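You operate a simulated robot arm through the tools that you are given. There is no shell and no other tool.

You run a simulated robot arm. Do the job below in one go: nothing can be reset, and whatever is moved stays where it is left.

JOB
Slide the sign to SHUT, switch off till and banding machine, shut the white door.

Only the result counts: the job must be done as asked and must still hold three seconds after the hand-in. Knocking over, shifting, dropping, spilling or breaking anything else fails it.

ROBOT AND FRAMES
A 6-joint arm with a two-finger gripper, fixed in place. Base frame: the origin is at the foot of the arm, x ahead of it, y to its left, z up. Units: cm, degrees, N and s.
Its first joint turns from -166.0 to 166.0 degrees. Payload 3.43 kg.
The tool frame sits at the grasp point between the pads (the TCP): z along the fingers, y along the line on which they close. The tips reach 2 cm beyond it. The gripper opens to 19 cm. The gripper's body begins 24.8 cm behind the TCP.
Orientation is that of the tool frame in the base frame, as [roll, pitch, yaw] about the fixed x, y, z axes, in that order (R = Rz(yaw) Ry(pitch) Rx(roll)). With the fingers straight down and closing along the base's y, the tool's x points along the base's -x, its y along +y and its z along -z.

CONTROLS
- The arm moves only by the tool jog_arm. Its argument "motion" is a list of rows, each a list of 7 numbers: the closure in counts, from 0 (fully open) to 255 (shut), then the shift along the tool's x, y, z in m, then the turn, a rotation vector about the tool's x, y, z in degrees. In form: [[gripper, tx, ty, tz, rx, ry, rz], ...]. A call has 1 to 20 rows; each row shifts and turns the commanded pose from where the row before left it, along the tool's axes as they then stand. Each row takes 0.2 s and may step no farther than 5 cm and 8.6 degrees from the row before; otherwise, or with a gripper value out of range, the whole call is refused. A pose out of reach is approached as far as the arm can. The call stops where the force on the tool passes 90 N (or 10 N more than at its start, if that is more) or the arm is blocked; 0.2 s more then pass. The fingers move at their own pace (about 4.5 cm/s each) and stop on an object; they squeeze with about 34 N. The grip force told is the motor's: it shows also when the fingers shut on nothing. Time passes only in rows, and 0.2 s behind the last, so rows that do not move let the fingers close. It gives the time, the measured TCP pose, the force on the tool (base axes), the opening and the grip force at its end, in the units of the frame above (readings bear some noise), with the torque about the TCP (base axes, N m) and any sound that the robot's microphone picked up.
- Cameras (640 x 400 px; columns grow to the right, rows downward): "scene" is fixed at [5.97, -50.13, 174.34]; the picture's right is [0.24, -0.97, 0.00], its down [-0.80, -0.20, -0.56] and it looks along [0.55, 0.13, -0.83] (base axes); focal length 303 px, centre (320, 200). "wrist" rides on the gripper at [7, -0.8, -28.8] in the tool frame; the picture's right is [0.12, 0.99, 0.00], its down [-0.96, 0.12, -0.25] and it looks along [-0.25, 0.03, 0.97] (tool axes); focal length 261 px, centre (320, 200). There is no depth. A picture from a camera that has moved, and an enlarged one, comes with that camera's place and axes in the base frame and with its lens. The place of the scene camera against the robot may be out by one fixed shift of up to 1.8 cm in any direction.
- snapshot(camera): a new picture of that camera. No time passes.
- move_column(by): slides the trunk up (or, below 0, down) by that many cm; the arm rides with it, the base frame stays. It gives what a move gives, with no picture.
- zoom(camera, box): a new picture of the part [left, top, right, bottom] of that camera's present view, enlarged. No time passes.
- close_job(): hands the job in; it is judged then, once.

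Places have to be worked out from the pictures, the camera data and where the tool is seen. Open the gripper and draw the arm clear of the work before you hand the job in, unless the task says otherwise.

The tools are called after ">>>" by a JSON object that holds its "op" and its "data". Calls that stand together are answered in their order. jog_arm: Moves the arm, as the interface text tells. Its arguments: {"type":"object","properties":{"motion":{"type":"array"}},"required":["motion"]} The other tools are called the same way: move_column (by) slides the trunk up or down; snapshot (camera) takes a picture; zoom (camera, box) takes an enlarged picture of a part of a camera's view; close_job () hands the job in.

At the start:

```text
clock: 0.0
tcp_pos: [58.78, -2.98, 132.0]
tcp_rot: [-179.9, 0.0, 179.9]
ft_force: [-0.2, -0.2, 1.4]
wrist_torque: [0.02, 0.0, -0.01]
opening: 19.02
grasp_force: 0.1
trunk travel left (down, up): [-15.0, 9.0]
```

scene: 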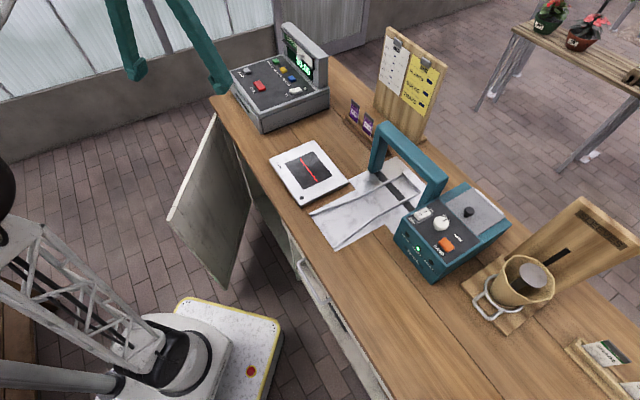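
wrist: 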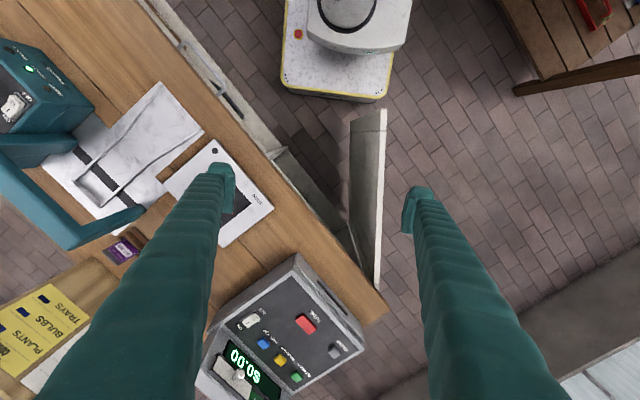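

I start by looking closely at the main items: the till, the banding machine, the sign and the door.

>>> {"op": "zoom", "data": {"camera": "scene", "box": [210, 10, 370, 110]}}

>>> {"op": "zoom", "data": {"camera": "scene", "box": [370, 180, 530, 280]}}

>>> {"op": "zoom", "data": {"camera": "scene", "box": [330, 20, 490, 120]}}

>>> {"op": "zoom", "data": {"camera": "scene", "box": [150, 100, 390, 250]}}

>>> {"op": "zoom", "data": {"camera": "scene", "box": [460, 180, 640, 400]}}

>>> {"op": "zoom", "data": {"camera": "scene", "box": [230, 200, 430, 400]}}

>>> {"op": "zoom", "data": {"camera": "wrist", "box": [190, 240, 390, 400]}}

>>> {"op": "zoom", "data": {"camera": "wrist", "box": [140, 0, 400, 300]}}

```text
4.00 times, centred on (290, 60) of scene
camera zoom: at [5.97, -50.13, 174.34], right [0.24, -0.97, 0.0], down [-0.8, -0.2, -0.56], along [0.55, 0.13, -0.83], focal length 1212 px, centre (440, 760)
```

zoom: 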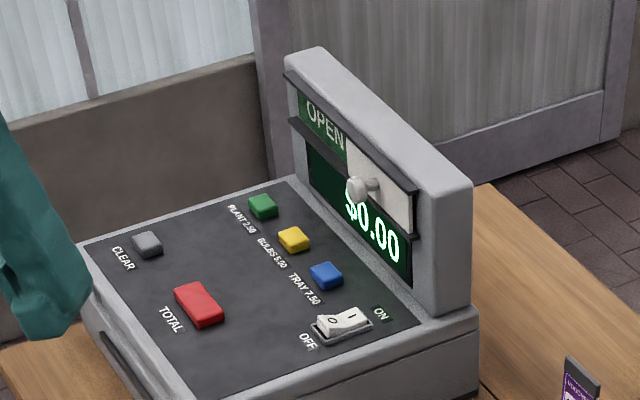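

```text
4.00 times, centred on (450, 230) of scene
camera zoom: at [5.97, -50.13, 174.34], right [0.24, -0.97, 0.0], down [-0.8, -0.2, -0.56], along [0.55, 0.13, -0.83], focal length 1212 px, centre (-200, 80)
```

zoom: 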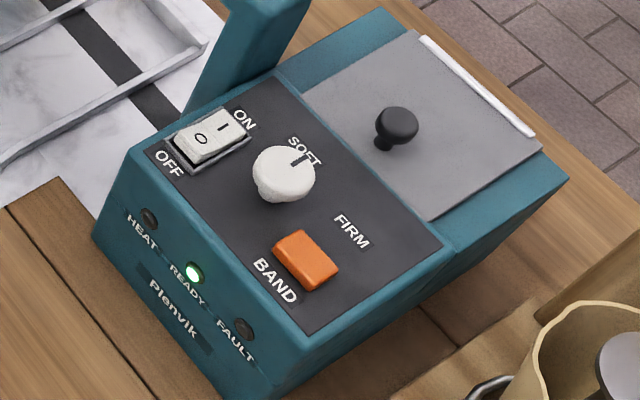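

```text
4.00 times, centred on (410, 70) of scene
camera zoom: at [5.97, -50.13, 174.34], right [0.24, -0.97, 0.0], down [-0.8, -0.2, -0.56], along [0.55, 0.13, -0.83], focal length 1212 px, centre (-40, 720)
```

zoom: 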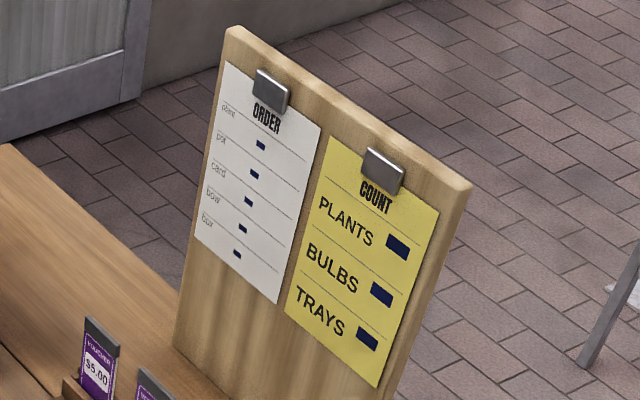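

```text
2.67 times, centred on (270, 175) of scene
camera zoom: at [5.97, -50.13, 174.34], right [0.24, -0.97, 0.0], down [-0.8, -0.2, -0.56], along [0.55, 0.13, -0.83], focal length 808 px, centre (453, 267)
```

zoom: 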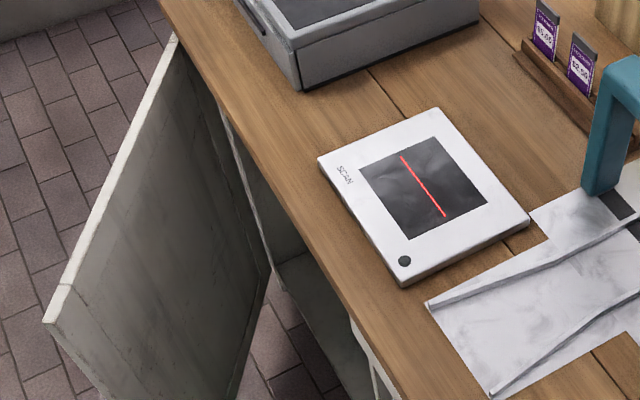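

```text
1.82 times, centred on (550, 290) of scene
camera zoom: at [5.97, -50.13, 174.34], right [0.24, -0.97, 0.0], down [-0.8, -0.2, -0.56], along [0.55, 0.13, -0.83], focal length 551 px, centre (-98, 36)
```

zoom: 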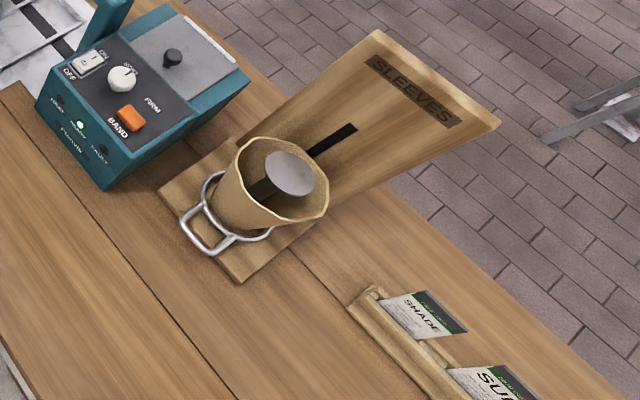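

```text
2.00 times, centred on (330, 300) of scene
camera zoom: at [5.97, -50.13, 174.34], right [0.24, -0.97, 0.0], down [-0.8, -0.2, -0.56], along [0.55, 0.13, -0.83], focal length 606 px, centre (300, 0)
```

zoom: 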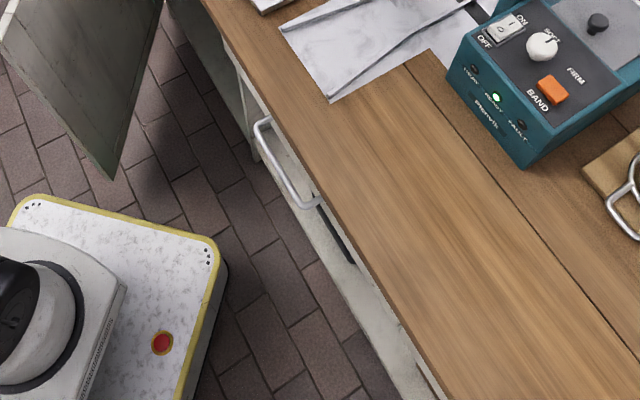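

```text
2.50 times, centred on (290, 320) of wrist
camera zoom: at [51.76, -3.8, 160.59], right [-0.12, 0.99, 0.0], down [0.96, 0.12, 0.25], along [0.25, 0.03, -0.97], focal length 652 px, centre (395, -100)
```

zoom: 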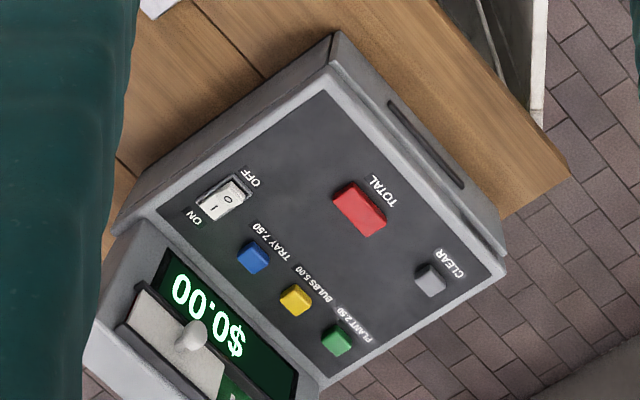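

```text
1.33 times, centred on (270, 150) of wrist
camera zoom: at [51.76, -3.8, 160.59], right [-0.12, 0.99, 0.0], down [0.96, 0.12, 0.25], along [0.25, 0.03, -0.97], focal length 348 px, centre (387, 267)
```

zoom: 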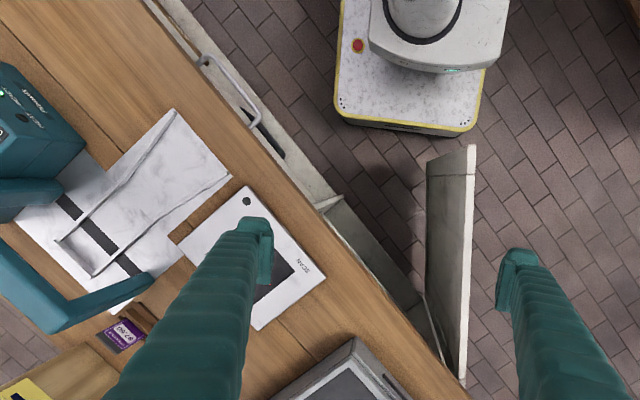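

From the two views I put the counter front edge at about 43° in the base xy plane. The till rocker is near [104.5,-16.5,98], the sign knob near [111,-17,109] and the banding rocker near [54,-67,104]. I first yaw the tool in place to line it up with the counter.

>>> {"op": "jog_arm", "data": {"motion": [[0, 0, 0, 0, 0, 0, 7.8], [0, 0, 0, 0, 0, 0, 7.8], [0, 0, 0, 0, 0, 0, 7.8], [0, 0, 0, 0, 0, 0, 7.8], [0, 0, 0, 0, 0, 0, 7.8], [0, 0, 0, 0, 0, 0, 7.7], [0, 0, 0, 0, 0, 0, 0]]}}

>>> {"op": "snapshot", "data": {"camera": "wrist"}}

```text
clock: 1.6
tcp_pos: [58.88, -3.01, 131.97]
tcp_rot: [179.9, 0.0, 133.2]
ft_force: [0.5, 0.6, 0.1]
wrist_torque: [-0.05, -0.03, -0.02]
opening: 19.0
grasp_force: 0.0
trunk travel left (down, up): [-15.0, 9.0]
```

```text
taken
camera wrist: at [53.33, 1.6, 160.62], right [0.64, 0.77, 0.0], down [0.74, -0.62, 0.25], along [0.19, -0.16, -0.97], focal length 261 px, centre (320, 200)
```

wrist: 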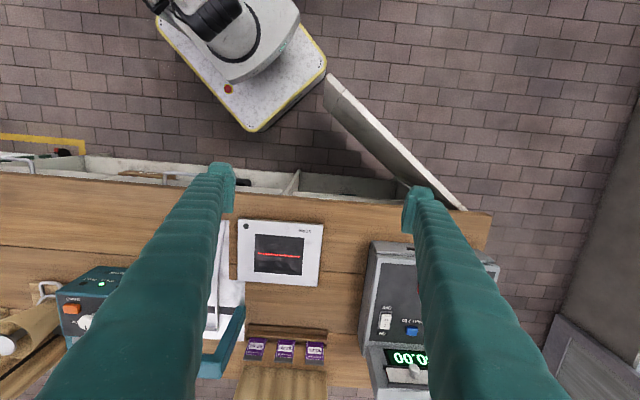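

The counter line comes out at 45°, so I use u=(0.707,0.707) along the counter and w=(0.707,-0.707) for depth, with the front edge at w≈54. I move over the banding machine at the present height to look down on it.

>>> {"op": "jog_arm", "data": {"motion": [[0, 0, 0, 0, 0, 0, -1.8], [0, -0.03, -0.038, 0, 0, 0, 0], [0, -0.03, -0.038, 0, 0, 0, 0], [0, -0.03, -0.038, 0, 0, 0, 0], [0, -0.03, -0.038, 0, 0, 0, 0], [0, -0.03, -0.038, 0, 0, 0, 0], [0, -0.03, -0.038, 0, 0, 0, 0], [0, -0.03, -0.038, 0, 0, 0, 0], [0, -0.03, -0.038, 0, 0, 0, 0], [0, -0.03, -0.038, 0, 0, 0, 0], [0, -0.03, -0.038, 0, 0, 0, 0], [0, -0.03, -0.038, 0, 0, 0, 0], [0, -0.03, -0.038, 0, 0, 0, 0], [0, 0, 0, 0, 0, 0, 0]]}}

>>> {"op": "snapshot", "data": {"camera": "wrist"}}

>>> {"op": "snapshot", "data": {"camera": "scene"}}

```text
clock: 4.6
tcp_pos: [50.71, -59.49, 126.7]
tcp_rot: [179.9, 0.3, 135.1]
ft_force: [-0.1, -0.8, -0.7]
wrist_torque: [0.07, 0.03, -0.04]
opening: 19.0
grasp_force: 0.0
out of reach, approached as far as the arm can: row 8, 9, 10, 11, 12, 13
trunk travel left (down, up): [-15.0, 9.0]
```

```text
taken
camera wrist: at [45.01, -54.83, 155.25], right [0.62, 0.79, 0.0], down [0.76, -0.6, 0.25], along [0.2, -0.16, -0.97], focal length 261 px, centre (320, 200)
```

wrist: 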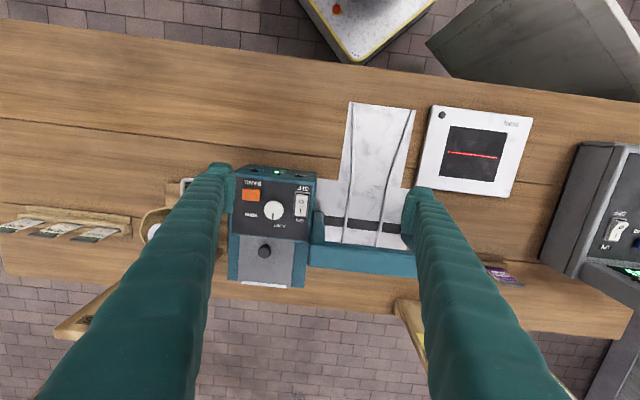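

```text
taken
```

scene: 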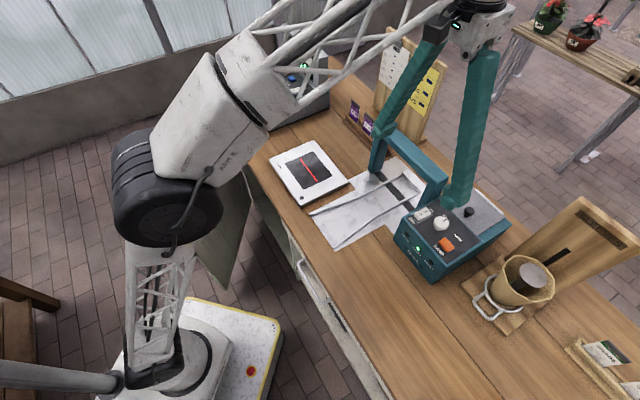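

The arm hit its reach limit at this height, near radius 78 with the tool pointing down. I zoom on the banding machine and the door.

>>> {"op": "zoom", "data": {"camera": "wrist", "box": [210, 150, 370, 300]}}

>>> {"op": "zoom", "data": {"camera": "wrist", "box": [400, 0, 640, 280]}}

>>> {"op": "zoom", "data": {"camera": "scene", "box": [360, 120, 520, 290]}}

```text
2.67 times, centred on (290, 225) of wrist
camera zoom: at [45.01, -54.83, 155.25], right [0.62, 0.79, 0.0], down [0.76, -0.6, 0.25], along [0.2, -0.16, -0.97], focal length 695 px, centre (400, 133)
```

zoom: 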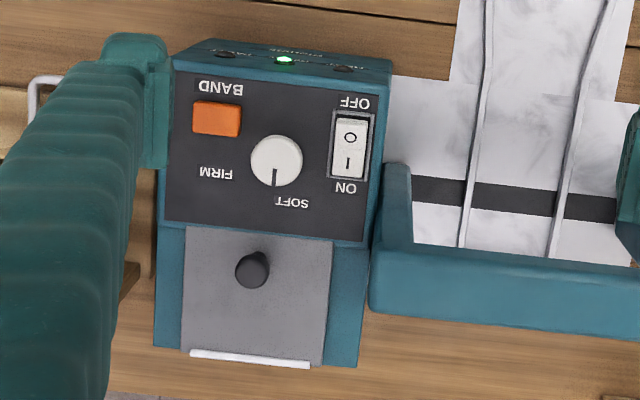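

```text
1.43 times, centred on (520, 140) of wrist
camera zoom: at [45.01, -54.83, 155.25], right [0.62, 0.79, 0.0], down [0.76, -0.6, 0.25], along [0.2, -0.16, -0.97], focal length 372 px, centre (34, 286)
```

zoom: 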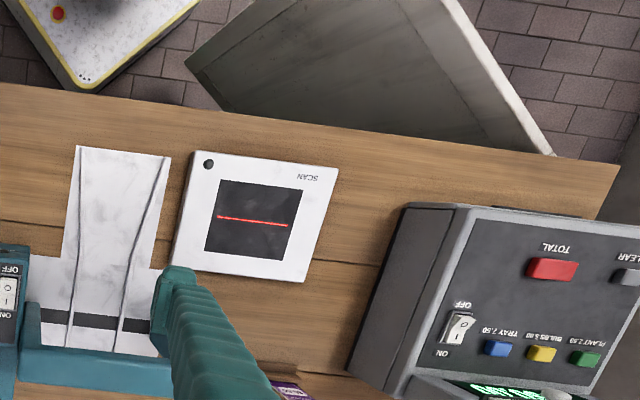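

```text
2.35 times, centred on (440, 205) of scene
camera zoom: at [5.97, -50.13, 174.34], right [0.24, -0.97, 0.0], down [-0.8, -0.2, -0.56], along [0.55, 0.13, -0.83], focal length 713 px, centre (38, 188)
```

zoom: 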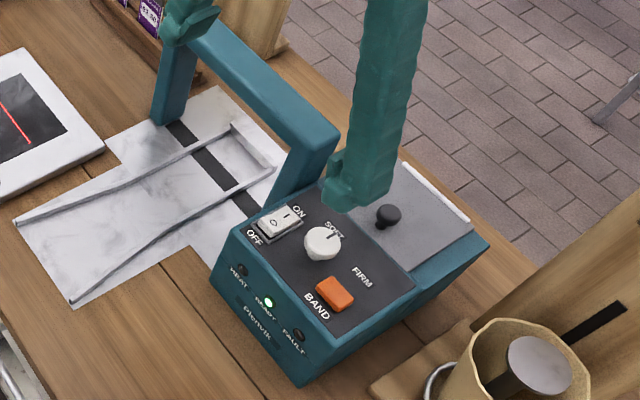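

The banding rocker is at u≈-9.2, w≈85.7 with its top at z≈104.5. Its "O" (OFF) end faces the robot. I close the fingers and tilt the tool 30° forward so that the robot-side lower fingertip edge presses the O end alone.

>>> {"op": "jog_arm", "data": {"motion": [[255, 0, 0, 0, 0, -7.5, 0], [255, 0, 0, 0, 0, -7.5, 0], [255, 0, 0, 0, 0, -7.5, 0], [255, 0, 0, 0, 0, -7.5, 0], [255, 0, 0, 0, 0, 0, 0], [255, 0, 0, 0, 0, 0, 0], [255, 0, 0, 0, 0, 0, 0], [255, 0, 0, 0, 0, 0, 0], [255, 0, 0, 0, 0, 0, 0], [255, 0, 0, 0, 0, 0, 0], [255, 0, 0, 0, 0, 0, 0], [255, 0, 0, 0, 0, 0, 0]]}}

>>> {"op": "snapshot", "data": {"camera": "wrist"}}

```text
clock: 7.2
tcp_pos: [50.91, -59.37, 126.72]
tcp_rot: [179.9, 30.0, 135.2]
ft_force: [-0.9, 0.3, -0.4]
wrist_torque: [0.0, 0.02, 0.01]
opening: 0.0
grasp_force: 33.8
trunk travel left (down, up): [-15.0, 9.0]
```

```text
taken
camera wrist: at [35.69, -45.45, 147.93], right [0.63, 0.78, -0.06], down [0.58, -0.42, 0.7], along [0.51, -0.47, -0.72], focal length 261 px, centre (320, 200)
```

wrist: 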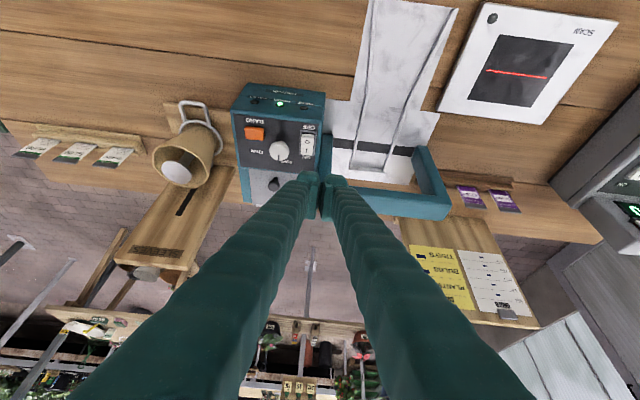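

The pose held and the command was clipped to the reachable pose. I zoom in to place the rocker again from this view.

>>> {"op": "zoom", "data": {"camera": "wrist", "box": [220, 70, 380, 220]}}

```text
2.67 times, centred on (300, 145) of wrist
camera zoom: at [35.69, -45.45, 147.93], right [0.63, 0.78, -0.06], down [0.58, -0.42, 0.7], along [0.51, -0.47, -0.72], focal length 695 px, centre (373, 347)
```

zoom: 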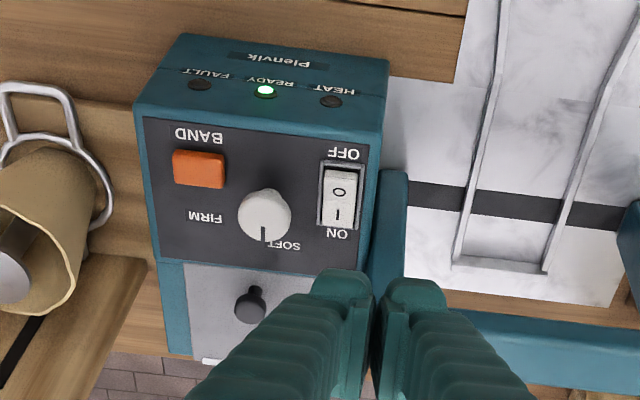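

The rocker centre comes out at u≈-9.2, w≈85.8, z≈103.8. I move sideways first, then approach to a standoff about 2.5 cm above its O end.

>>> {"op": "jog_arm", "data": {"motion": [[255, 0, -0.032, 0, 0, 0, 0], [255, 0.0055, 0, 0.045, 0, 0, 0], [255, 0.0055, 0, 0.045, 0, 0, 0], [255, 0.0055, 0, 0.045, 0, 0, 0], [255, 0.0055, 0, 0.045, 0, 0, 0], [255, 0, 0, 0, 0, 0, 0]]}}

>>> {"op": "zoom", "data": {"camera": "wrist", "box": [220, 100, 420, 260]}}

>>> {"op": "zoom", "data": {"camera": "scene", "box": [370, 150, 530, 280]}}

```text
clock: 8.6
tcp_pos: [53.86, -66.45, 110.02]
tcp_rot: [-179.9, 30.0, 135.0]
ft_force: [0.1, 0.3, -1.1]
wrist_torque: [0.06, 0.0, 0.03]
opening: 0.02
grasp_force: 33.8
trunk travel left (down, up): [-15.0, 9.0]
```

```text
2.50 times, centred on (320, 180) of wrist
camera zoom: at [38.65, -52.65, 131.23], right [0.63, 0.78, -0.06], down [0.58, -0.42, 0.7], along [0.51, -0.47, -0.72], focal length 652 px, centre (320, 250)
```

zoom: 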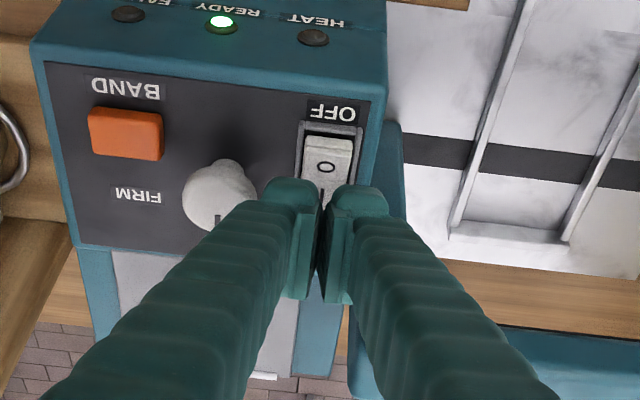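

```text
3.08 times, centred on (450, 215) of scene
camera zoom: at [5.97, -50.13, 174.34], right [0.24, -0.97, 0.0], down [-0.8, -0.2, -0.56], along [0.55, 0.13, -0.83], focal length 933 px, centre (-80, 154)
```

zoom: 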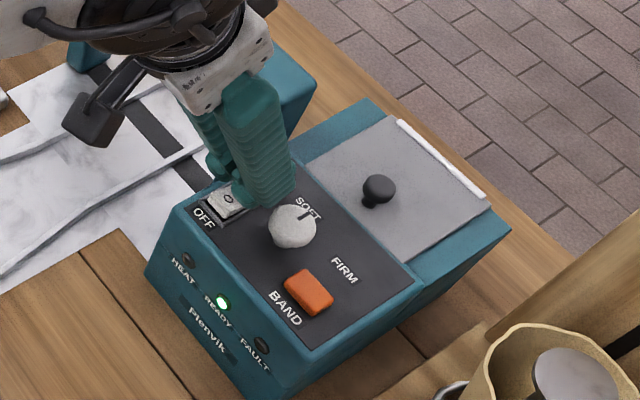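

The fingertip is centred over the O end, with its lower edge at z≈107.2. I press straight down in small steps and watch the force.

>>> {"op": "jog_arm", "data": {"motion": [[255, 0.0025, 0, 0.00433, 0, 0, 0], [255, 0.0025, 0, 0.00433, 0, 0, 0], [255, 0.0025, 0, 0.00433, 0, 0, 0], [255, 0.0025, 0, 0.00433, 0, 0, 0], [255, 0.0025, 0, 0.00433, 0, 0, 0]]}}

>>> {"op": "zoom", "data": {"camera": "wrist", "box": [240, 110, 400, 230]}}

```text
clock: 9.8
tcp_pos: [53.82, -66.48, 107.42]
tcp_rot: [180.0, 30.0, 135.2]
ft_force: [-0.2, 0.5, -0.8]
wrist_torque: [0.0, 0.04, 0.05]
opening: 0.0
grasp_force: 34.2
trunk travel left (down, up): [-15.0, 9.0]
```

```text
3.33 times, centred on (320, 170) of wrist
camera zoom: at [38.58, -52.65, 128.76], right [0.63, 0.78, -0.06], down [0.58, -0.42, 0.7], along [0.52, -0.47, -0.72], focal length 869 px, centre (320, 300)
```

zoom: 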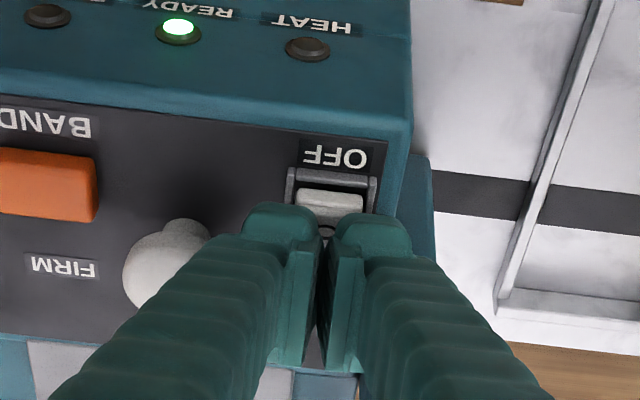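

There is no contact yet and the tip edge is over the O end. I continue down in 3 mm steps.

>>> {"op": "jog_arm", "data": {"motion": [[255, 0.0015, 0, 0.0026, 0, 0, 0], [255, 0.0015, 0, 0.0026, 0, 0, 0], [255, 0.0015, 0, 0.0026, 0, 0, 0]]}}

>>> {"op": "zoom", "data": {"camera": "wrist", "box": [240, 110, 400, 230]}}

```text
clock: 10.6
tcp_pos: [53.8, -66.56, 106.83]
tcp_rot: [180.0, 30.1, 135.1]
ft_force: [-1.1, 1.9, 13.5]
wrist_torque: [0.11, 0.1, -0.06]
opening: 0.63
grasp_force: 33.9
trunk travel left (down, up): [-15.0, 9.0]
```

```text
3.33 times, centred on (320, 170) of wrist
camera zoom: at [38.53, -52.57, 128.0], right [0.63, 0.78, -0.06], down [0.58, -0.42, 0.7], along [0.52, -0.47, -0.71], focal length 869 px, centre (320, 300)
```

zoom: 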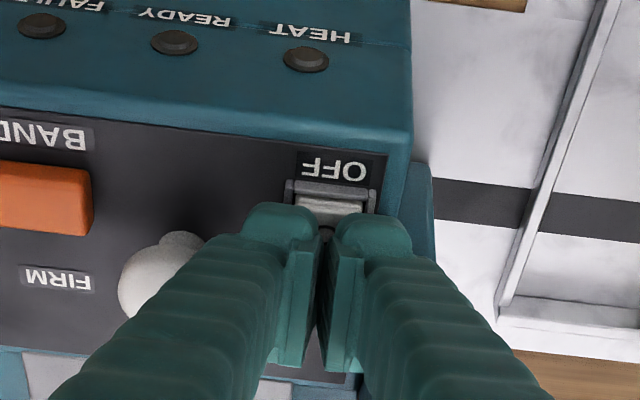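

The READY lamp has gone out, so I lift straight up and check the rocker.

>>> {"op": "jog_arm", "data": {"motion": [[255, -0.005, 0, -0.00866, 0, 0, 0], [255, -0.015, 0, -0.026, 0, 0, 0], [255, -0.02, 0, -0.0346, 0, 0, 0], [255, -0.02, 0, -0.0346, 0, 0, 0], [255, -0.02, 0, -0.0346, 0, 0, 0], [255, 0, 0, 0, 0, 0, 0]]}}

>>> {"op": "zoom", "data": {"camera": "wrist", "box": [220, 70, 400, 200]}}

>>> {"op": "zoom", "data": {"camera": "scene", "box": [370, 180, 530, 280]}}

```text
clock: 12.0
tcp_pos: [53.78, -66.68, 122.56]
tcp_rot: [-180.0, 30.0, 135.2]
ft_force: [0.1, 0.0, 0.3]
wrist_torque: [-0.01, 0.03, 0.0]
opening: 0.0
grasp_force: 34.8
trunk travel left (down, up): [-15.0, 9.0]
```

```text
3.08 times, centred on (310, 135) of wrist
camera zoom: at [38.62, -52.78, 143.68], right [0.63, 0.78, -0.06], down [0.58, -0.42, 0.7], along [0.51, -0.47, -0.72], focal length 802 px, centre (351, 400)
```

zoom: 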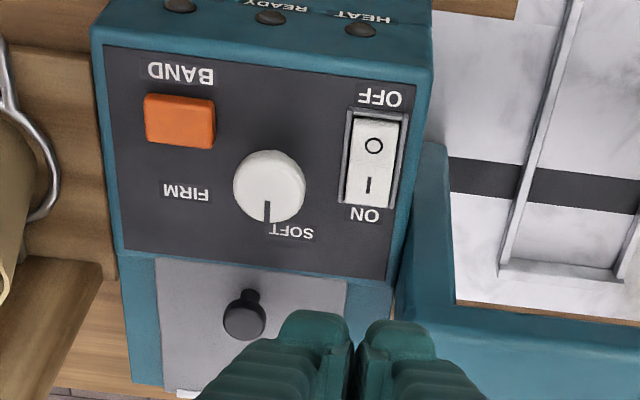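

```text
4.00 times, centred on (450, 230) of scene
camera zoom: at [5.97, -50.13, 174.34], right [0.24, -0.97, 0.0], down [-0.8, -0.2, -0.56], along [0.55, 0.13, -0.83], focal length 1212 px, centre (-200, 80)
```

zoom: 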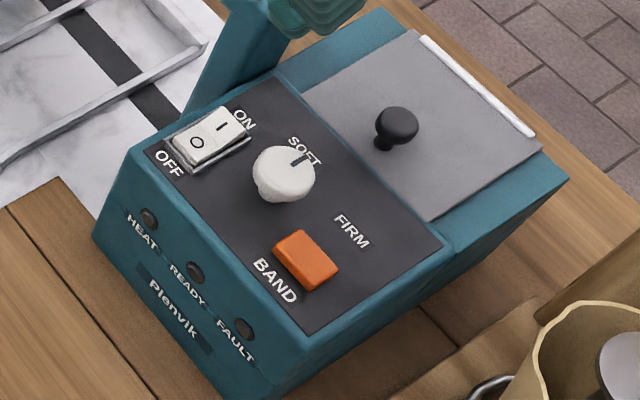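

The banding machine is off, with the rocker on O and the lamp dark. I pull back toward the robot and travel along the counter to view the till.

>>> {"op": "jog_arm", "data": {"motion": [[255, 0.0325, 0, -0.01875, 0, 0, 0], [255, 0.0325, 0, -0.01875, 0, 0, 0], [255, 0.0325, 0, -0.01875, 0, 0, 0], [255, 0.0325, 0, -0.01875, 0, 0, 0], [255, 0.0325, 0, -0.01875, 0, 0, 0], [255, 0, 0.046, 0, 0, 0, 0], [255, 0, 0.046, 0, 0, 0, 0], [255, 0, 0.046, 0, 0, 0, 0], [255, 0, 0.046, 0, 0, 0, 0], [255, 0, 0.046, 0, 0, 0, 0], [255, 0, 0.046, 0, 0, 0, 0], [255, 0, 0.046, 0, 0, 0, 0], [255, 0, 0.046, 0, 0, 0, 0], [255, 0, 0.046, 0, 0, 0, 0], [255, 0, 0.046, 0, 0, 0, 0], [255, 0, 0.046, 0, 0, 0, 0], [255, 0, 0.046, 0, 0, 0, 0], [255, 0, 0.046, 0, 0, 0, 0], [255, 0, 0.046, 0, 0, 0, 0], [255, 0, 0, 0, 0, 0, 0]]}}

>>> {"op": "snapshot", "data": {"camera": "wrist"}}

>>> {"op": "snapshot", "data": {"camera": "scene"}}

```text
clock: 16.2
tcp_pos: [86.0, -7.74, 122.56]
tcp_rot: [-179.9, 30.0, 135.2]
ft_force: [0.8, -0.3, -0.5]
wrist_torque: [-0.03, 0.04, 0.01]
opening: 0.02
grasp_force: 33.9
trunk travel left (down, up): [-15.0, 9.0]
```

```text
taken
camera wrist: at [70.89, 6.25, 143.84], right [0.63, 0.78, -0.06], down [0.58, -0.42, 0.7], along [0.51, -0.47, -0.72], focal length 261 px, centre (320, 200)
```

wrist: 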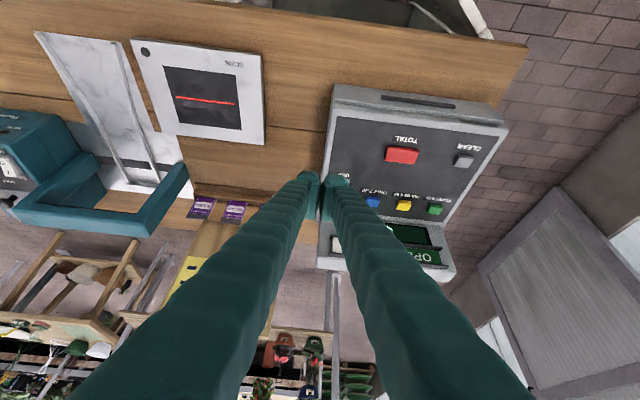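

```text
taken
```

scene: 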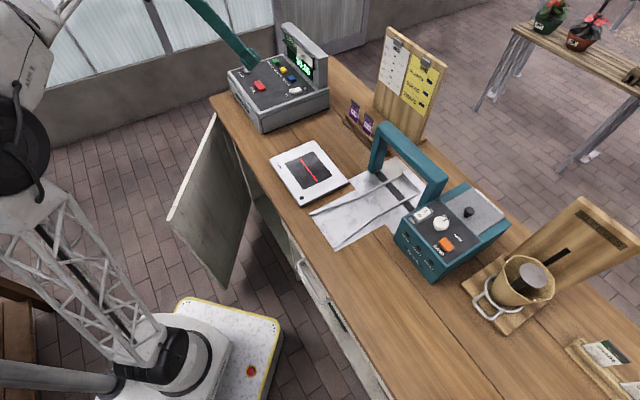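

The fingers hide the till's rocker and knob, so I shift along -u to get a clear view.

>>> {"op": "jog_arm", "data": {"motion": [[255, 0, -0.045, 0, 0, 0, 0], [255, 0, -0.045, 0, 0, 0, 0], [255, 0, -0.045, 0, 0, 0, 0], [255, 0, -0.045, 0, 0, 0, 0], [255, 0, 0, 0, 0, 0, 0]]}}

>>> {"op": "snapshot", "data": {"camera": "wrist"}}

>>> {"op": "zoom", "data": {"camera": "wrist", "box": [380, 80, 620, 300]}}

```text
clock: 17.4
tcp_pos: [73.05, -20.41, 122.7]
tcp_rot: [-180.0, 30.0, 135.1]
ft_force: [0.6, 0.1, 0.9]
wrist_torque: [0.0, -0.01, -0.01]
opening: 0.0
grasp_force: 34.2
trunk travel left (down, up): [-15.0, 9.0]
```

```text
taken
camera wrist: at [57.75, -6.55, 143.9], right [0.63, 0.78, -0.06], down [0.58, -0.42, 0.7], along [0.52, -0.47, -0.72], focal length 261 px, centre (320, 200)
```

wrist: 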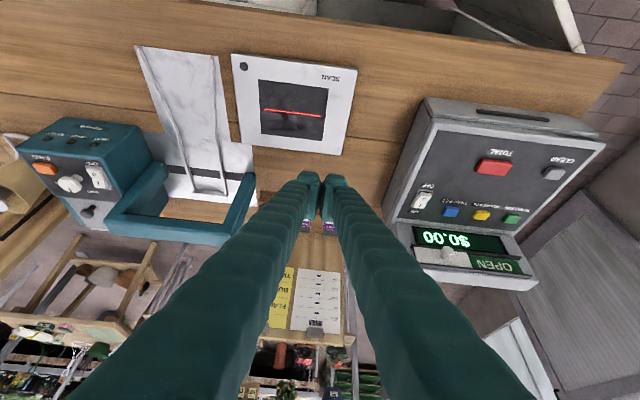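

```text
1.82 times, centred on (500, 190) of wrist
camera zoom: at [57.75, -6.55, 143.9], right [0.63, 0.78, -0.06], down [0.58, -0.42, 0.7], along [0.52, -0.47, -0.72], focal length 474 px, centre (-7, 218)
```

zoom: 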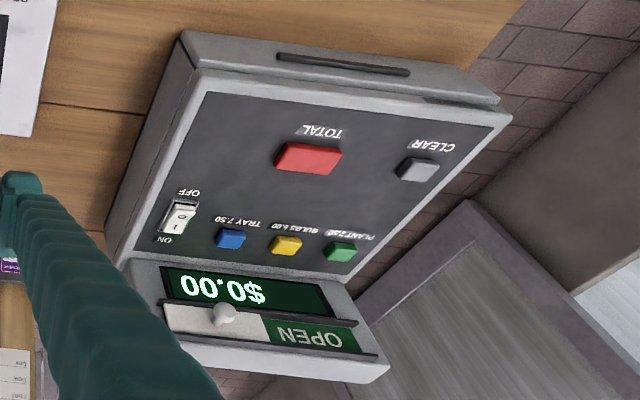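

The rocker is near u=62.2, w=85.5, z≈98 and the knob near u=67, w=90.6, z≈109. I move closer, just to the right of the till, for an accurate fix.

>>> {"op": "jog_arm", "data": {"motion": [[255, -0.0142, 0.0297, 0.0288, 0, 0, 0], [255, -0.0142, 0.0297, 0.0288, 0, 0, 0], [255, -0.0142, 0.0297, 0.0288, 0, 0, 0], [255, -0.0142, 0.0297, 0.0288, 0, 0, 0], [255, -0.0142, 0.0297, 0.0288, 0, 0, 0], [255, -0.0142, 0.0297, 0.0288, 0, 0, 0], [255, 0, 0, 0, 0, 0, 0]]}}

>>> {"op": "snapshot", "data": {"camera": "wrist"}}

>>> {"op": "zoom", "data": {"camera": "wrist", "box": [300, 80, 540, 300]}}

>>> {"op": "zoom", "data": {"camera": "scene", "box": [210, 10, 370, 140]}}

```text
clock: 19.0
tcp_pos: [96.94, -18.93, 111.77]
tcp_rot: [180.0, 30.0, 135.3]
ft_force: [0.9, -0.2, -0.3]
wrist_torque: [0.0, 0.08, -0.04]
opening: 0.0
grasp_force: 34.6
trunk travel left (down, up): [-15.0, 9.0]
```

```text
taken
camera wrist: at [81.85, -5.03, 133.12], right [0.63, 0.78, -0.06], down [0.58, -0.42, 0.69], along [0.51, -0.47, -0.72], focal length 261 px, centre (320, 200)
```

wrist: 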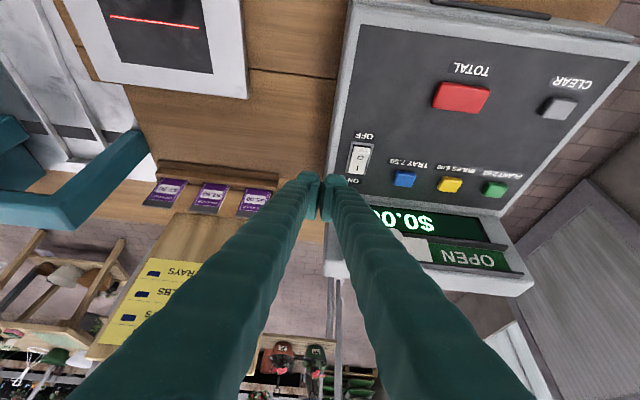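

```text
1.82 times, centred on (420, 190) of wrist
camera zoom: at [81.85, -5.03, 133.12], right [0.63, 0.78, -0.06], down [0.58, -0.42, 0.69], along [0.51, -0.47, -0.72], focal length 474 px, centre (138, 218)
```

zoom: 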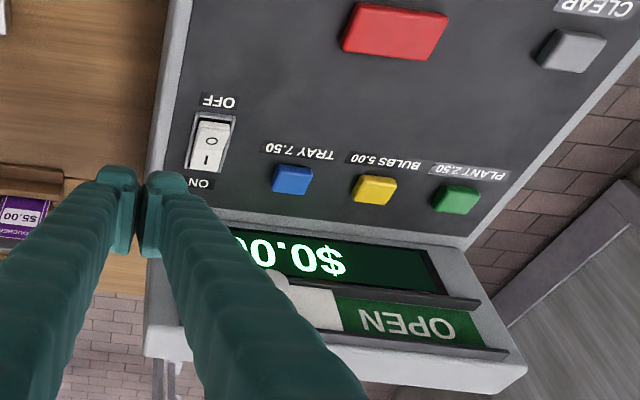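

```text
3.08 times, centred on (290, 75) of scene
camera zoom: at [5.97, -50.13, 174.34], right [0.24, -0.97, 0.0], down [-0.8, -0.2, -0.56], along [0.55, 0.13, -0.83], focal length 933 px, centre (412, 585)
```

zoom: 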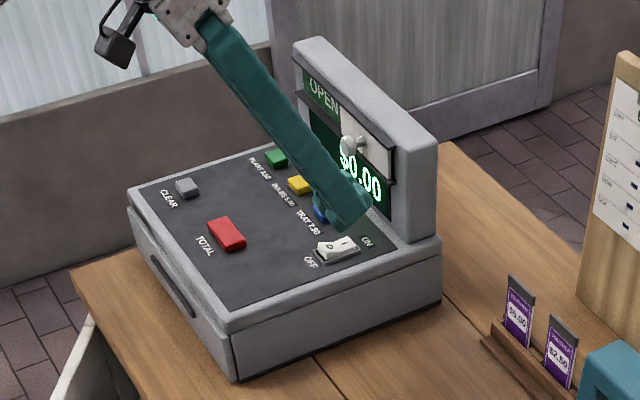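

The rocker triangulates to u≈61.1, w≈84.6 with z about 99–101. I move sideways over it, then lower the fingertip edge to about z=103.5 above the O end and check visually.

>>> {"op": "jog_arm", "data": {"motion": [[255, 0, 0.03, 0, 0, 0, 0], [255, 0, 0.03, 0, 0, 0, 0], [255, 0.0046, 0, 0.029, 0, 0, 0], [255, 0.0046, 0, 0.029, 0, 0, 0], [255, 0, 0, 0, 0, 0, 0]]}}

>>> {"op": "zoom", "data": {"camera": "wrist", "box": [220, 80, 420, 240]}}

>>> {"op": "zoom", "data": {"camera": "scene", "box": [240, 30, 360, 110]}}

```text
clock: 20.2
tcp_pos: [102.71, -16.28, 106.52]
tcp_rot: [179.9, 30.1, 135.2]
ft_force: [0.1, -0.7, 0.0]
wrist_torque: [0.01, -0.01, -0.01]
opening: 0.0
grasp_force: 34.2
trunk travel left (down, up): [-15.0, 9.0]
```

```text
2.50 times, centred on (320, 160) of wrist
camera zoom: at [87.55, -2.33, 127.65], right [0.63, 0.78, -0.06], down [0.58, -0.42, 0.7], along [0.51, -0.47, -0.72], focal length 652 px, centre (320, 300)
```

zoom: 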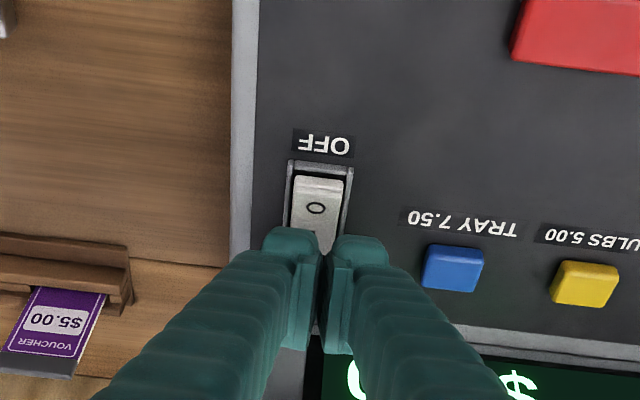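

```text
5.00 times, centred on (300, 70) of scene
camera zoom: at [5.97, -50.13, 174.34], right [0.24, -0.97, 0.0], down [-0.8, -0.2, -0.56], along [0.55, 0.13, -0.83], focal length 1515 px, centre (420, 850)
```

zoom: 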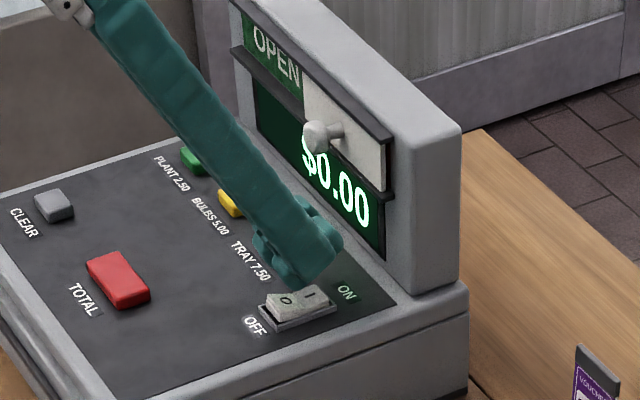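

The tip edge is over the O end with a gap similar to the one before the banding press. I shift 2 mm in -u and go straight down.

>>> {"op": "jog_arm", "data": {"motion": [[255, 0, -0.002, 0, 0, 0, 0], [255, 0.0025, 0, 0.00433, 0, 0, 0], [255, 0.0025, 0, 0.00433, 0, 0, 0], [255, 0.0025, 0, 0.00433, 0, 0, 0], [255, 0.0025, 0, 0.00433, 0, 0, 0], [255, 0.0015, 0, 0.0026, 0, 0, 0]]}}

>>> {"op": "zoom", "data": {"camera": "wrist", "box": [220, 80, 420, 240]}}

```text
clock: 21.6
tcp_pos: [102.56, -16.48, 104.19]
tcp_rot: [-179.9, 29.9, 135.1]
ft_force: [-0.6, 0.0, 0.4]
wrist_torque: [0.02, 0.01, 0.01]
opening: 0.0
grasp_force: 34.4
trunk travel left (down, up): [-15.0, 9.0]
```

```text
2.50 times, centred on (320, 160) of wrist
camera zoom: at [87.48, -2.51, 125.41], right [0.63, 0.78, -0.06], down [0.58, -0.42, 0.7], along [0.51, -0.47, -0.72], focal length 652 px, centre (320, 300)
```

zoom: 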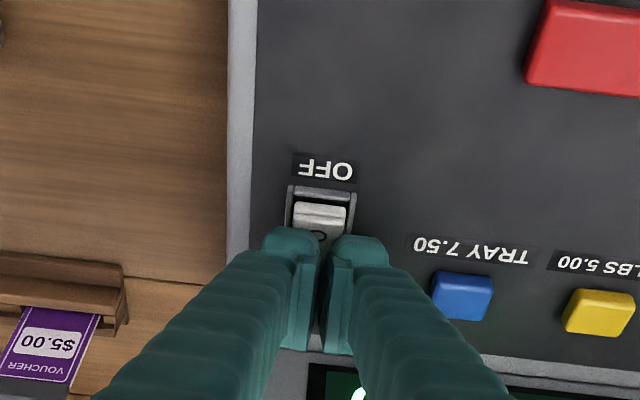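

Still above the rocker, so I keep going down in 3 mm steps.

>>> {"op": "jog_arm", "data": {"motion": [[255, 0.0015, 0, 0.0026, 0, 0, 0], [255, 0.0015, 0, 0.0026, 0, 0, 0], [255, 0.0015, 0, 0.0026, 0, 0, 0]]}}

>>> {"op": "zoom", "data": {"camera": "wrist", "box": [220, 80, 420, 240]}}

```text
clock: 22.4
tcp_pos: [102.61, -16.32, 103.94]
tcp_rot: [179.9, 30.4, 135.1]
ft_force: [-8.6, 6.0, 42.7]
wrist_torque: [-0.03, 0.71, -0.28]
opening: 0.0
grasp_force: 34.3
trunk travel left (down, up): [-15.0, 9.0]
```

```text
2.50 times, centred on (320, 160) of wrist
camera zoom: at [87.22, -2.42, 125.03], right [0.63, 0.78, -0.06], down [0.58, -0.42, 0.7], along [0.52, -0.47, -0.71], focal length 652 px, centre (320, 300)
```

zoom: 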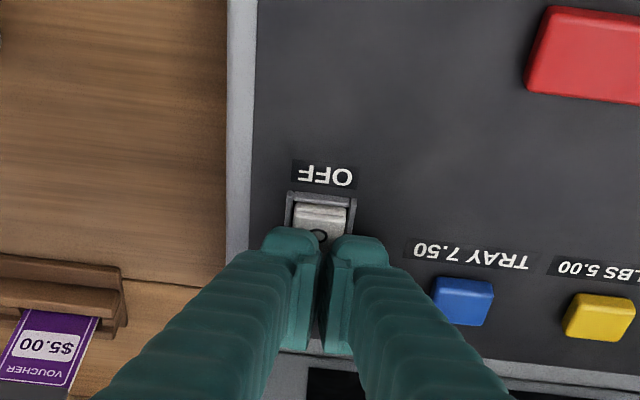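

The force reached 43 N and the visible part of the display looks dark now. I lift and check.

>>> {"op": "jog_arm", "data": {"motion": [[255, -0.006, 0, -0.0104, 0, 0, 0], [255, -0.02, 0, -0.0346, 0, 0, 0], [255, -0.02, 0, -0.0346, 0, 0, 0], [255, 0, 0, 0, 0, 0, 0]]}}

>>> {"op": "zoom", "data": {"camera": "wrist", "box": [220, 80, 460, 300]}}

>>> {"op": "zoom", "data": {"camera": "scene", "box": [240, 20, 360, 110]}}

```text
clock: 23.4
tcp_pos: [102.66, -16.6, 112.74]
tcp_rot: [180.0, 29.9, 135.0]
ft_force: [-0.1, 0.0, -0.4]
wrist_torque: [0.0, 0.02, 0.0]
opening: 0.02
grasp_force: 34.3
trunk travel left (down, up): [-15.0, 9.0]
```

```text
1.82 times, centred on (340, 190) of wrist
camera zoom: at [87.56, -2.68, 133.89], right [0.63, 0.78, -0.06], down [0.58, -0.42, 0.7], along [0.51, -0.47, -0.72], focal length 474 px, centre (284, 218)
```

zoom: 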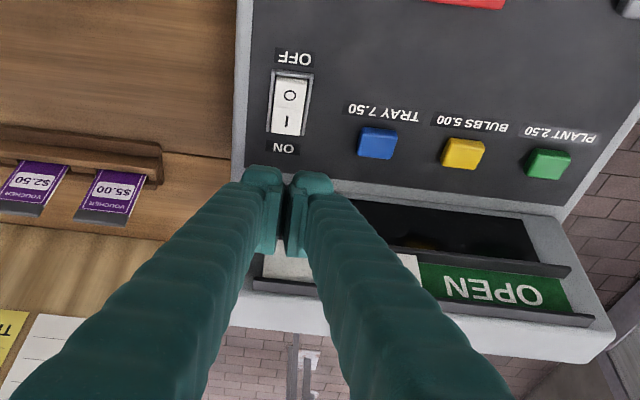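

```text
4.44 times, centred on (300, 65) of scene
camera zoom: at [5.97, -50.13, 174.34], right [0.24, -0.97, 0.0], down [-0.8, -0.2, -0.56], along [0.55, 0.13, -0.83], focal length 1347 px, centre (409, 800)
```

zoom: 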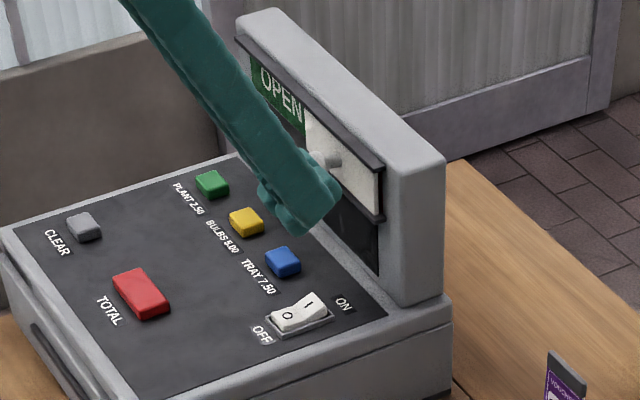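

The till is off, with a dark display and the rocker on O. Contact showed the rocker at z≈101, so the wrist-only triangulation is the more reliable one. Next I view the sign knob from the right side.

>>> {"op": "jog_arm", "data": {"motion": [[255, 0.009, -0.037, -0.011, 0, 0, 0], [255, 0.009, -0.037, -0.011, 0, 0, 0], [255, 0.009, -0.037, -0.011, 0, 0, 0], [255, 0, 0, 0, 0, 0, 0]]}}

>>> {"op": "snapshot", "data": {"camera": "wrist"}}

>>> {"op": "zoom", "data": {"camera": "wrist", "box": [360, 150, 560, 310]}}

>>> {"op": "zoom", "data": {"camera": "scene", "box": [270, 10, 350, 80]}}

```text
clock: 24.4
tcp_pos: [92.05, -21.5, 113.89]
tcp_rot: [180.0, 30.0, 135.2]
ft_force: [0.3, 0.8, 0.2]
wrist_torque: [0.01, -0.03, 0.02]
opening: 0.0
grasp_force: 34.4
trunk travel left (down, up): [-15.0, 9.0]
```

```text
taken
camera wrist: at [76.86, -7.62, 135.12], right [0.63, 0.78, -0.06], down [0.58, -0.42, 0.7], along [0.52, -0.47, -0.72], focal length 261 px, centre (320, 200)
```

wrist: 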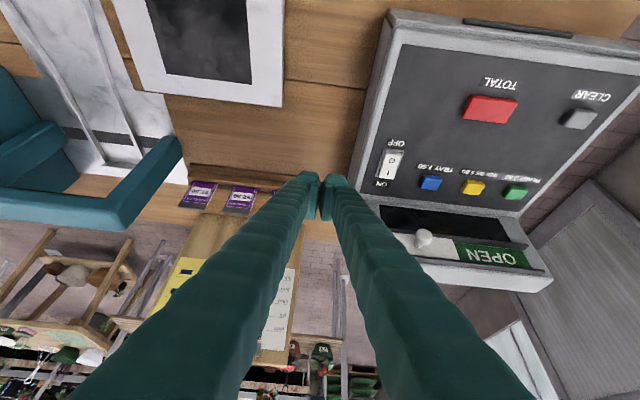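

```text
2.50 times, centred on (460, 230) of wrist
camera zoom: at [76.86, -7.62, 135.12], right [0.63, 0.78, -0.06], down [0.58, -0.42, 0.7], along [0.52, -0.47, -0.72], focal length 652 px, centre (-30, 125)
```

zoom: 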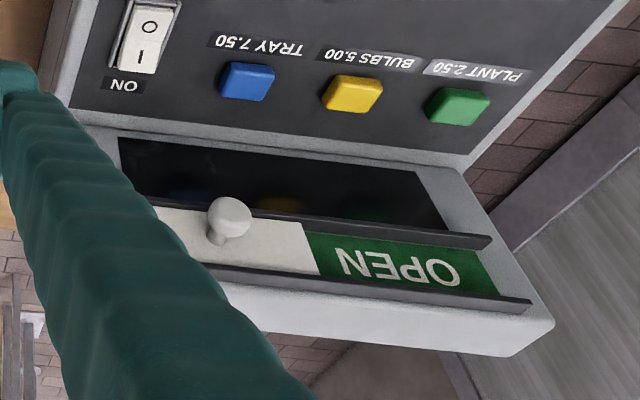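

```text
5.71 times, centred on (310, 45) of scene
camera zoom: at [5.97, -50.13, 174.34], right [0.24, -0.97, 0.0], down [-0.8, -0.2, -0.56], along [0.55, 0.13, -0.83], focal length 1732 px, centre (377, 1086)
```

zoom: 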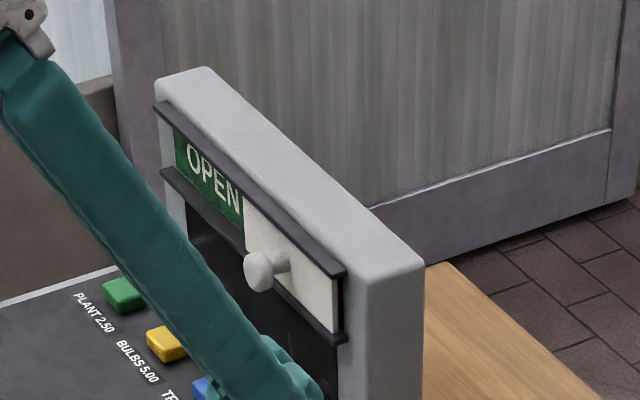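

The knob head is at about u=66.0, w=89.1, z=110.4 with a radius near 1.3 cm, and it must travel about 11.5 cm in +u. I tilt the tool to 60° for reach and for a frontal view of the sign panel.

>>> {"op": "jog_arm", "data": {"motion": [[255, 0, 0, 0, 0, -7.5, 0], [255, 0, 0, 0, 0, -7.5, 0], [255, 0, 0, 0, 0, -7.5, 0], [255, 0, 0, 0, 0, -7.5, 0], [255, 0, 0, 0, 0, 0, 0]]}}

>>> {"op": "snapshot", "data": {"camera": "wrist"}}

>>> {"op": "zoom", "data": {"camera": "wrist", "box": [320, 80, 520, 240]}}

>>> {"op": "snapshot", "data": {"camera": "scene"}}

```text
clock: 25.6
tcp_pos: [91.94, -21.57, 113.94]
tcp_rot: [179.8, 60.0, 135.1]
ft_force: [0.1, -0.8, 0.2]
wrist_torque: [0.02, 0.01, 0.01]
opening: 0.0
grasp_force: 34.5
trunk travel left (down, up): [-15.0, 9.0]
```

```text
taken
camera wrist: at [71.11, -2.03, 122.04], right [0.66, 0.75, -0.1], down [0.27, -0.11, 0.96], along [0.7, -0.66, -0.27], focal length 261 px, centre (320, 200)
```

wrist: 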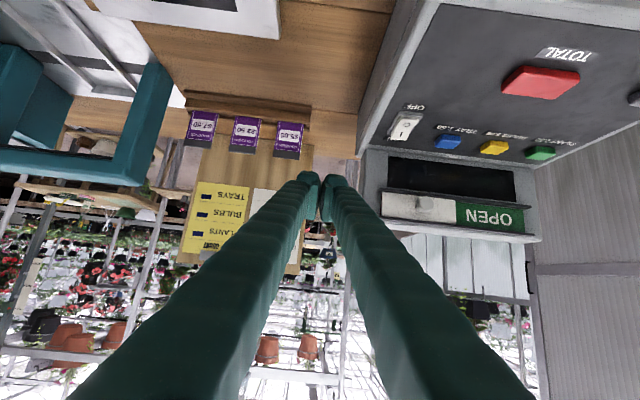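

```text
2.50 times, centred on (420, 160) of wrist
camera zoom: at [71.11, -2.03, 122.04], right [0.66, 0.75, -0.1], down [0.27, -0.11, 0.96], along [0.7, -0.66, -0.27], focal length 652 px, centre (70, 300)
```

zoom: 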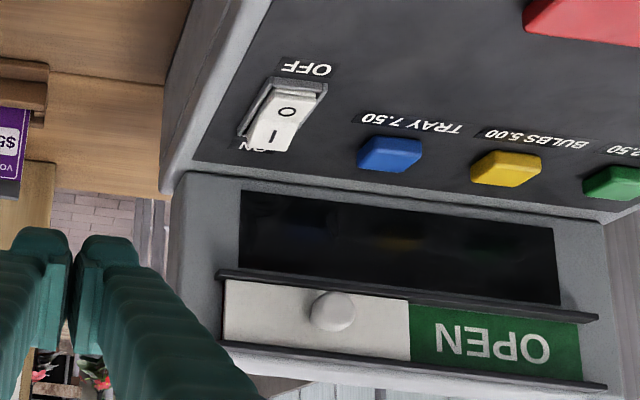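

```text
taken
```

scene: 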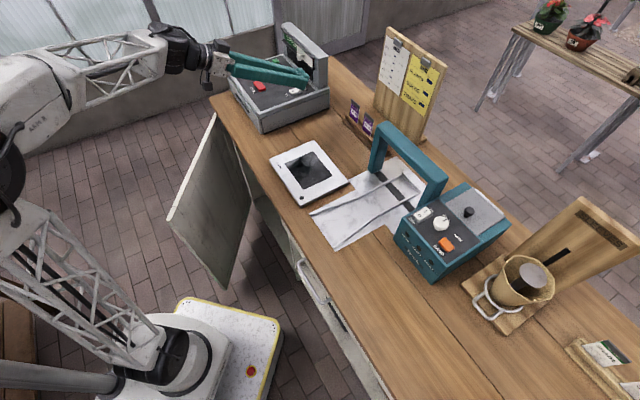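

The frontal view confirms the knob at (u,w,z)=(65.9, 89.1, 110.4). The plate spans u≈60–72, with the window's left end at u≈83.5. I place the closed fingertip to the right of the knob and in front of the panel.

>>> {"op": "jog_arm", "data": {"motion": [[255, 0, 0.04, 0, 0, 0, 0], [255, 0, 0.04, 0, 0, 0, 0], [255, 0, 0.039, 0, 0, 0, 0], [255, 0.0015, 0, 0.0385, 0, 0, 0], [255, 0.0015, 0, 0.0345, 0, 0, 0], [255, 0, 0, 0, 0, 0, 0]]}}

>>> {"op": "zoom", "data": {"camera": "wrist", "box": [240, 100, 480, 280]}}

>>> {"op": "zoom", "data": {"camera": "scene", "box": [230, 10, 350, 110]}}

```text
clock: 27.0
tcp_pos: [104.51, -17.55, 110.12]
tcp_rot: [-179.9, 60.0, 135.2]
ft_force: [0.1, -0.7, 0.0]
wrist_torque: [-0.01, -0.05, -0.04]
opening: 0.01
grasp_force: 34.7
trunk travel left (down, up): [-15.0, 9.0]
```

```text
2.22 times, centred on (360, 190) of wrist
camera zoom: at [83.75, 2.01, 118.17], right [0.66, 0.75, -0.1], down [0.27, -0.11, 0.96], along [0.7, -0.66, -0.27], focal length 579 px, centre (231, 222)
```

zoom: 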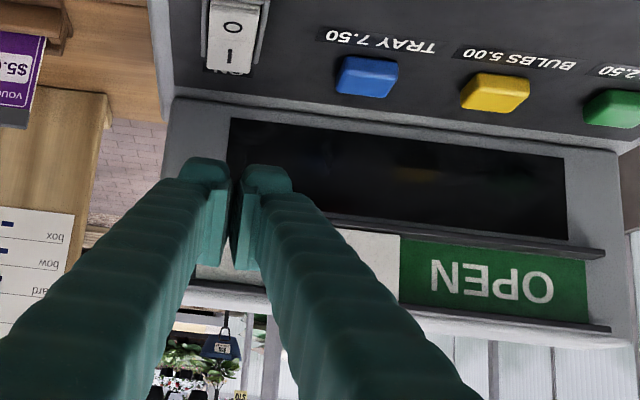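

```text
4.00 times, centred on (290, 60) of scene
camera zoom: at [5.97, -50.13, 174.34], right [0.24, -0.97, 0.0], down [-0.8, -0.2, -0.56], along [0.55, 0.13, -0.83], focal length 1212 px, centre (440, 760)
```

zoom: 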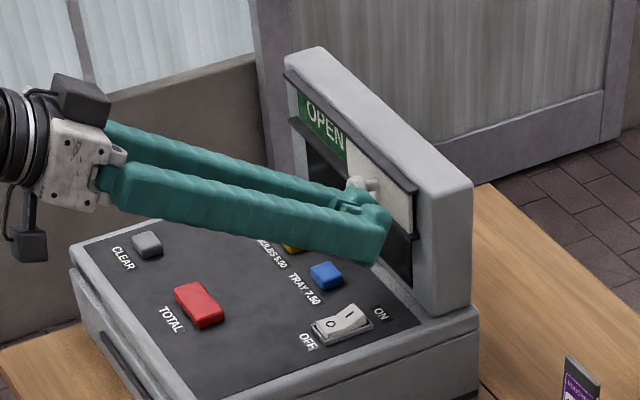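

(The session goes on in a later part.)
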